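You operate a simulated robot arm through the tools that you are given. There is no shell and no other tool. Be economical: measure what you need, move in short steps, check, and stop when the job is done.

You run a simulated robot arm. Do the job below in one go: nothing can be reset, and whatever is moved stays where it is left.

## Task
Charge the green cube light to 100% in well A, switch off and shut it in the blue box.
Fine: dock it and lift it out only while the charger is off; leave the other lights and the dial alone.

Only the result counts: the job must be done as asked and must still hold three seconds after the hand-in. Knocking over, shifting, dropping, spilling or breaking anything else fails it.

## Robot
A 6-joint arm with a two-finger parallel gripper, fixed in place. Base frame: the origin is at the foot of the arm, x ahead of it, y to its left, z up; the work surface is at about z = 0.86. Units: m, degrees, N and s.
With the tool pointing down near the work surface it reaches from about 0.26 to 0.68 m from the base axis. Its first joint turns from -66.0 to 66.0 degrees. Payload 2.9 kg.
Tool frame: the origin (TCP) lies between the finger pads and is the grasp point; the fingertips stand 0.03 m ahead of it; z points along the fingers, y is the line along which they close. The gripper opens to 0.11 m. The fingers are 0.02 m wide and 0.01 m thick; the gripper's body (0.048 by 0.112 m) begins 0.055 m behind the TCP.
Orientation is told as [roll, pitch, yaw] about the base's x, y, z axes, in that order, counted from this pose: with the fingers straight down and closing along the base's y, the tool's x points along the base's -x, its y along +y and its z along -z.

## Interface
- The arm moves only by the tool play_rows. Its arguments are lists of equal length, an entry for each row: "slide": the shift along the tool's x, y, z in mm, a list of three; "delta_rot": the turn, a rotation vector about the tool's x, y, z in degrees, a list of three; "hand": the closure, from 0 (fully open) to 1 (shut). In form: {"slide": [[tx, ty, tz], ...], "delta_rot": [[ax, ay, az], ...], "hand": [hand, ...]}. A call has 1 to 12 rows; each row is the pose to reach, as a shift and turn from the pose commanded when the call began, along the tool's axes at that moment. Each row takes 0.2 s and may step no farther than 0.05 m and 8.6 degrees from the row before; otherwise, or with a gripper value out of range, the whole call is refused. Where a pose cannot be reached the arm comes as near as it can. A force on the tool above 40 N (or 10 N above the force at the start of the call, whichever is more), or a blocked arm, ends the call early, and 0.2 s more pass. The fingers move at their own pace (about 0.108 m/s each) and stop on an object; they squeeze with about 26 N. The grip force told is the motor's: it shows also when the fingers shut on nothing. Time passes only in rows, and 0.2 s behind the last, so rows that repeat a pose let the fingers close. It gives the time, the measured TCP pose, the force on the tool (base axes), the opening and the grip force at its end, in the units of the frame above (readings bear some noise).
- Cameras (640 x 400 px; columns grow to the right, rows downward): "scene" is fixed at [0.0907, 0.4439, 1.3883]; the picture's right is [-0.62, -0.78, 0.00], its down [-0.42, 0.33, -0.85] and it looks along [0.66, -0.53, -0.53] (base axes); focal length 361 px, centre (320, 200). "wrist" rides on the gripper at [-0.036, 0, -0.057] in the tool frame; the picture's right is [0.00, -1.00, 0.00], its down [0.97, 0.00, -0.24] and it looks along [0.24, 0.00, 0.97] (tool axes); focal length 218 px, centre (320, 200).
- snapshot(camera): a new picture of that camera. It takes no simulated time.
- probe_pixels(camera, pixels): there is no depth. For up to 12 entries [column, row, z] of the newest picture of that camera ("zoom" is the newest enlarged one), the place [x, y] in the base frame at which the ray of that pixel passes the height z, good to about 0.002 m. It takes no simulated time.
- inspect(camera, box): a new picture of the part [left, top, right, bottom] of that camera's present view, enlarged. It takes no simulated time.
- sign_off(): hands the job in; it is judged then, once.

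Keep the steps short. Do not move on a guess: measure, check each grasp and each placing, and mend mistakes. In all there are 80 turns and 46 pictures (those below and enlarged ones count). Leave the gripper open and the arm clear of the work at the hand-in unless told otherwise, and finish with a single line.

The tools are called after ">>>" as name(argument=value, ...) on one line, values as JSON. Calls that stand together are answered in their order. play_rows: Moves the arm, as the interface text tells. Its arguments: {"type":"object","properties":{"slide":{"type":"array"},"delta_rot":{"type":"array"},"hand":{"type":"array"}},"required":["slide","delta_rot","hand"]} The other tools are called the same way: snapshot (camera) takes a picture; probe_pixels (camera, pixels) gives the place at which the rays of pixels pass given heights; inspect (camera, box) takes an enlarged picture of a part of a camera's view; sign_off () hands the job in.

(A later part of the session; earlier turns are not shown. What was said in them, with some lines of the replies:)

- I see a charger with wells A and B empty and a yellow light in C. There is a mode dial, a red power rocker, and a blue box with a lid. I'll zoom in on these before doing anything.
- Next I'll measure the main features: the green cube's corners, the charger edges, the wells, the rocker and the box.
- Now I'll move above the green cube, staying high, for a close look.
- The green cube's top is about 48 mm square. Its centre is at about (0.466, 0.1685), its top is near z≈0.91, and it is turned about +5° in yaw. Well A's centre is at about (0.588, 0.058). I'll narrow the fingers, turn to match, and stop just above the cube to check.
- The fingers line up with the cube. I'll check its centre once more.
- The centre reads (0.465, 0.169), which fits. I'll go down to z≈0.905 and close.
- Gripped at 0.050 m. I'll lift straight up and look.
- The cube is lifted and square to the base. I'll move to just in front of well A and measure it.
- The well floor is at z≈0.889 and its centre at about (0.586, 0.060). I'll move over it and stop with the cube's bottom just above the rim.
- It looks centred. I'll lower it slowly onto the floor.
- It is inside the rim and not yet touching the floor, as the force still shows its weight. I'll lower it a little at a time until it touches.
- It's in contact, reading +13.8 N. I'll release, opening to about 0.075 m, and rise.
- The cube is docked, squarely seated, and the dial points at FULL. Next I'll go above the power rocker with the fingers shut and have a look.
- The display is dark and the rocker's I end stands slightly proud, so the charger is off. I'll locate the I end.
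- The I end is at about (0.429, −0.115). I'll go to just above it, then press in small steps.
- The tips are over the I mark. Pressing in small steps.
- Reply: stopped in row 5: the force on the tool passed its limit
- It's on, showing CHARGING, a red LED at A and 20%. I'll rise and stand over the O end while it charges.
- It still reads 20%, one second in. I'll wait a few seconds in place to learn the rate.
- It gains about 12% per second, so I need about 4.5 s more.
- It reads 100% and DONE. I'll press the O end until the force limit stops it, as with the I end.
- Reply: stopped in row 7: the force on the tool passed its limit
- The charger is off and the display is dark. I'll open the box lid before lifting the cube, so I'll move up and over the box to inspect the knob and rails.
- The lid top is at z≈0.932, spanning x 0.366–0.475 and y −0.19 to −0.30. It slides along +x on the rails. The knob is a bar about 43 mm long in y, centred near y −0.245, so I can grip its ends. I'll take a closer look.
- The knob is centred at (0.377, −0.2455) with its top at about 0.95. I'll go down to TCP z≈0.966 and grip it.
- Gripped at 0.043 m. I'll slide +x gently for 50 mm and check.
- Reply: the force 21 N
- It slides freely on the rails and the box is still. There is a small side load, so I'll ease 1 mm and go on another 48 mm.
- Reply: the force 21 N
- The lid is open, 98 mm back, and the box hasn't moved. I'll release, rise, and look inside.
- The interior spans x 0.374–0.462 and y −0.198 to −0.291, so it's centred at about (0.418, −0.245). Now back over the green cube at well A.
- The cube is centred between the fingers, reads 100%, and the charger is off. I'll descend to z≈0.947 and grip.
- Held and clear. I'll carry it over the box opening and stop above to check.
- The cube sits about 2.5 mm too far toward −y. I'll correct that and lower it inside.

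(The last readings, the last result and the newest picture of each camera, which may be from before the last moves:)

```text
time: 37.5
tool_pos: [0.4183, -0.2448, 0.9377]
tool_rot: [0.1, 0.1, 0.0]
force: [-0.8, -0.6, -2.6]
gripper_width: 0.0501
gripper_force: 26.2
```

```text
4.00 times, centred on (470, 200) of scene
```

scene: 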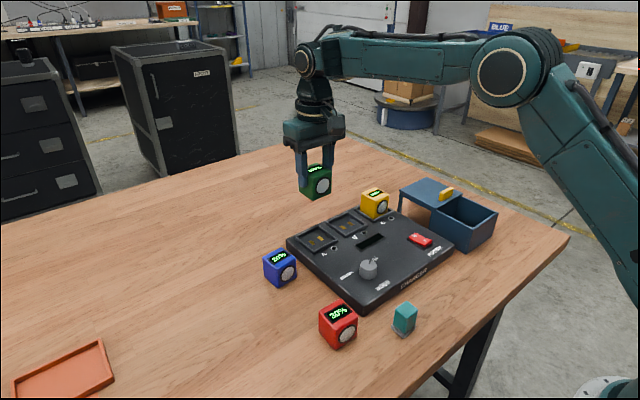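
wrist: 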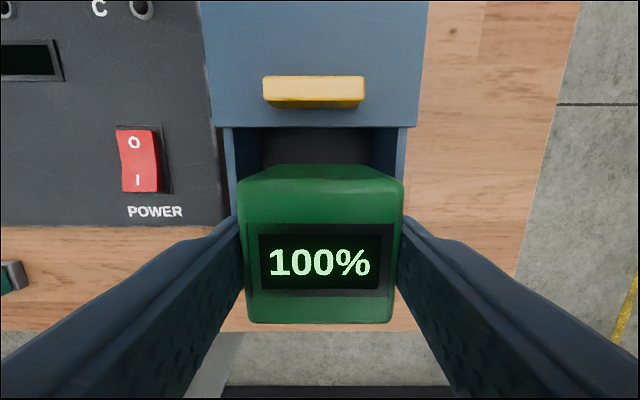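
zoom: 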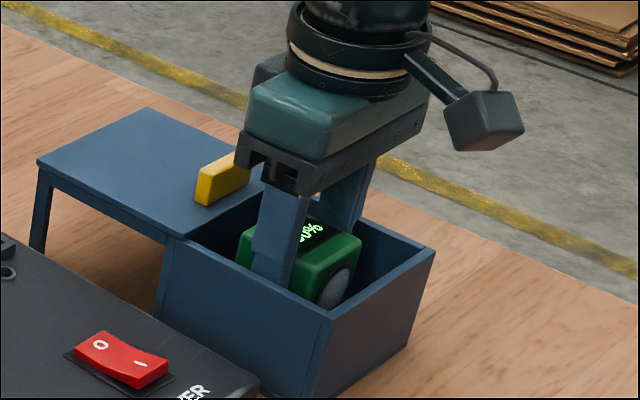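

It's inside and clear of the walls. I'll go down in small steps, watching the force.

>>> play_rows(slide=[[0, 0, 3], [0, 0, 6], [0, 0, 9]], delta_rot=[[0, 0, 0], [0, 0, 0], [0, 0, 0]], hand=[1, 1, 1])

>>> play_rows(slide=[[0, 0, 1], [0, 0, 2]], delta_rot=[[0, 0, 0], [0, 0, 0]], hand=[1, 1])

```text
time: 38.4
tool_pos: [0.4173, -0.2437, 0.926]
tool_rot: [0.1, 0.2, 0.0]
force: [-0.5, -0.2, -2.2]
gripper_width: 0.0498
gripper_force: 26.3
```

```text
time: 39.0
tool_pos: [0.4182, -0.2442, 0.9257]
tool_rot: [0.0, 0.1, 0.0]
force: [-0.4, -0.5, -3.1]
gripper_width: 0.0496
gripper_force: 25.9
```

Still hanging, so I'll go lower, 1 mm at a time.

>>> play_rows(slide=[[0, 0, 1], [0, 0, 2]], delta_rot=[[0, 0, 0], [0, 0, 0]], hand=[1, 1])

>>> play_rows(slide=[[0, 0, 1]], delta_rot=[[0, 0, 0]], hand=[1])

```text
time: 39.5
tool_pos: [0.4197, -0.2437, 0.9245]
tool_rot: [-0.1, 0.1, 0.0]
force: [0.6, 1.1, -2.0]
gripper_width: 0.0497
gripper_force: 25.7
```

```text
time: 40.0
tool_pos: [0.4188, -0.2428, 0.9234]
tool_rot: [0.0, 0.0, -0.1]
force: [-0.8, 0.1, -1.0]
gripper_width: 0.0498
gripper_force: 25.9
```

>>> play_rows(slide=[[0, 0, 1]], delta_rot=[[0, 0, 0]], hand=[1])

```text
time: 40.4
tool_pos: [0.4178, -0.243, 0.9219]
tool_rot: [0.0, 0.2, 0.0]
force: [-0.1, 0.1, -2.1]
gripper_width: 0.0496
gripper_force: 25.6
```

>>> play_rows(slide=[[0, 0, 1], [0, 0, 2]], delta_rot=[[0, 0, 0], [0, 0, 0]], hand=[1, 1])

```text
time: 41.0
tool_pos: [0.4178, -0.2434, 0.9216]
tool_rot: [-0.1, -0.1, 0.1]
force: [-4.5, 3.1, 19.1]
gripper_width: 0.05
gripper_force: 25.7
```

Contact at +19 N. I'll release with a small opening of about 0.058 m and rise straight up.

>>> play_rows(slide=[[0, 0, -1.5], [0, 0, -1.5], [0, 0, -1.5], [0, 0, -30], [0, 0, -70], [0, 0, -110]], delta_rot=[[0, 0, 0], [0, 0, 0], [0, 0, 0], [0, 0, 0], [0, 0, 0], [0, 0, 0]], hand=[0.46, 0.46, 0.46, 0.46, 0.46, 0.35])

>>> snapshot(camera="wrist")

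```text
time: 42.4
tool_pos: [0.4163, -0.2414, 1.0297]
tool_rot: [-0.1, 0.2, 0.1]
force: [-0.5, -0.2, -0.1]
gripper_width: 0.0714
gripper_force: 0.0
```

```text
8 pictures are left
```

wrist: 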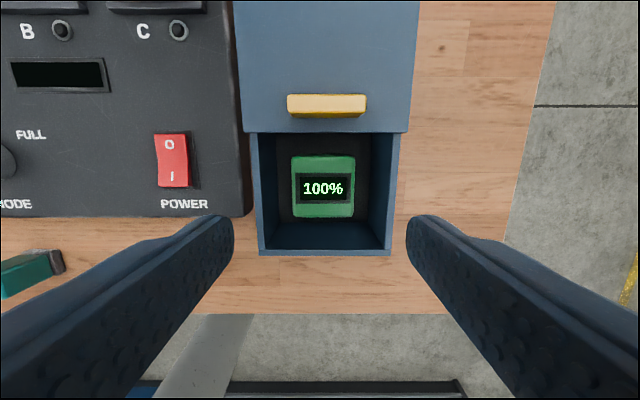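

The cube rests upright in the box. Back to the knob at about (0.4755, −0.2445) to close the lid.

>>> play_rows(slide=[[-30, -2.5, 0], [-59, -2.5, 0], [-59, -2.5, 35], [-59, -2.5, 62], [-59, -2.5, 62], [-59, -2.5, 62], [-59, -2.5, 62]], delta_rot=[[0, 0, 0], [0, 0, 0], [0, 0, 0], [0, 0, 0], [0, 0, 0], [0, 0, 0], [0, 0, 0]], hand=[0.35, 0.35, 0.35, 0.35, 1, 1, 1])

>>> inspect(camera="scene", box=[390, 150, 550, 250])

```text
time: 44.0
tool_pos: [0.478, -0.2448, 0.9659]
tool_rot: [-0.1, 0.1, 0.1]
force: [-0.1, 7.4, 0.1]
gripper_width: 0.0432
gripper_force: 45.4
```

```text
4.00 times, centred on (470, 200) of scene
```

zoom: 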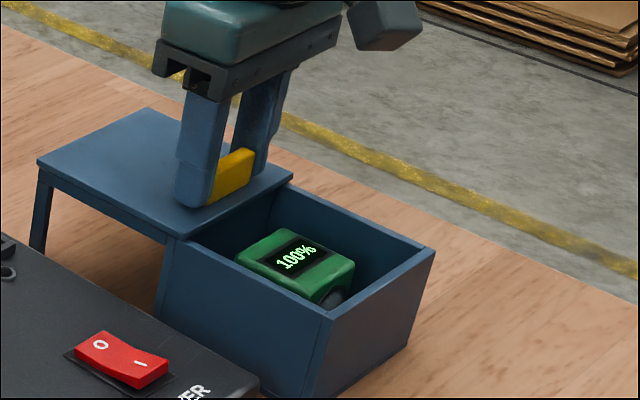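

Gripped at 0.043 m. I'll slide the lid back along −x in two stages.

>>> play_rows(slide=[[6, 0.5, 0], [14, 0.5, 0], [23, 0.5, 0], [32, 0.5, 0], [41, 0.5, 0], [50, 0.5, 0]], delta_rot=[[0, 0, 0], [0, 0, 0], [0, 0, 0], [0, 0, 0], [0, 0, 0], [0, 0, 0]], hand=[1, 1, 1, 1, 1, 1])

>>> play_rows(slide=[[8, 0, 0], [17, 0, 0], [26, 0, 0], [35, 0, 0], [42, 0, 0], [47, 0, 0]], delta_rot=[[0, 0, 0], [0, 0, 0], [0, 0, 0], [0, 0, 0], [0, 0, 0], [0, 0, 0]], hand=[1, 1, 1, 1, 1, 1])

>>> inspect(camera="scene", box=[390, 150, 550, 250])

```text
time: 45.4
tool_pos: [0.4281, -0.2444, 0.9662]
tool_rot: [0.1, 0.0, 0.2]
force: [0.0, 11.8, 10.9]
gripper_width: 0.0432
gripper_force: 44.9
```

```text
time: 46.8
tool_pos: [0.3808, -0.2449, 0.9673]
tool_rot: [-0.1, 0.0, 0.1]
force: [13.1, 6.3, -15.9]
gripper_width: 0.0433
gripper_force: 45.0
```

```text
4.00 times, centred on (470, 200) of scene
```

zoom: 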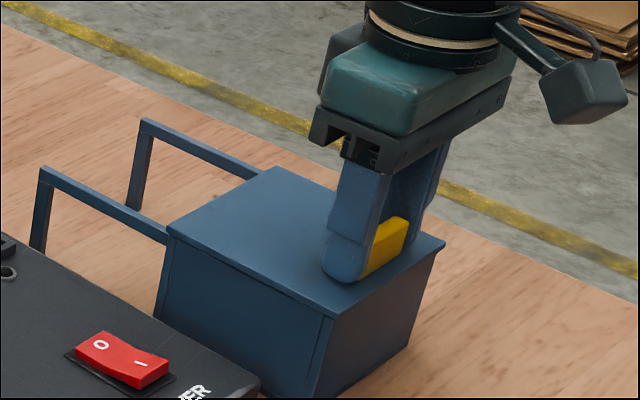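

A force of +13 N in x shows the lid has reached its stop, and the picture matches the closed lid. I'll release, rise, retreat and verify.

>>> play_rows(slide=[[0, 0, 0], [0, 0, 0], [0, 0, -40], [0, 0, -80], [0, 0, -120], [0, 20, -150]], delta_rot=[[0, 0, 0], [0, 0, 0], [0, 0, 0], [0, 0, 0], [0, 0, 0], [0, 0, 0]], hand=[0.35, 0.35, 0.35, 0.2, 0, 0])

>>> inspect(camera="scene", box=[390, 170, 518, 250])

>>> snapshot(camera="wrist")

>>> snapshot(camera="scene")

```text
time: 48.1
tool_pos: [0.3802, -0.2249, 1.1189]
tool_rot: [0.0, 0.0, 0.1]
force: [-0.4, 0.0, -1.0]
gripper_width: 0.1101
gripper_force: 0.1
```

```text
5.00 times, centred on (454, 210) of scene
```

zoom: 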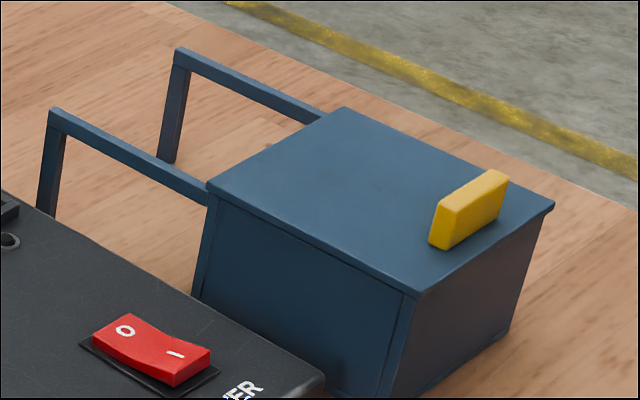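

```text
4 pictures are left
```

wrist: 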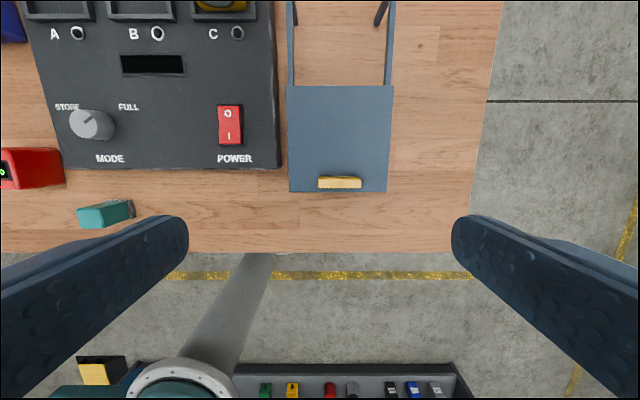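

```text
3 pictures are left
```

scene: 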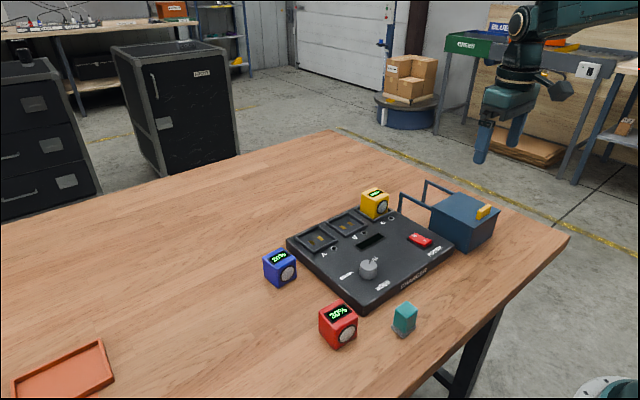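

The view now matches the starting picture: the lid is fully shut, the charger is off, and everything else is where it was. The gripper is open and the arm is clear, so I'm handing in.

>>> sign_off()

```text
The job is handed in.
```

The green cube light charged to 100% in well A, the charger is switched off, and the light is shut in the blue box.
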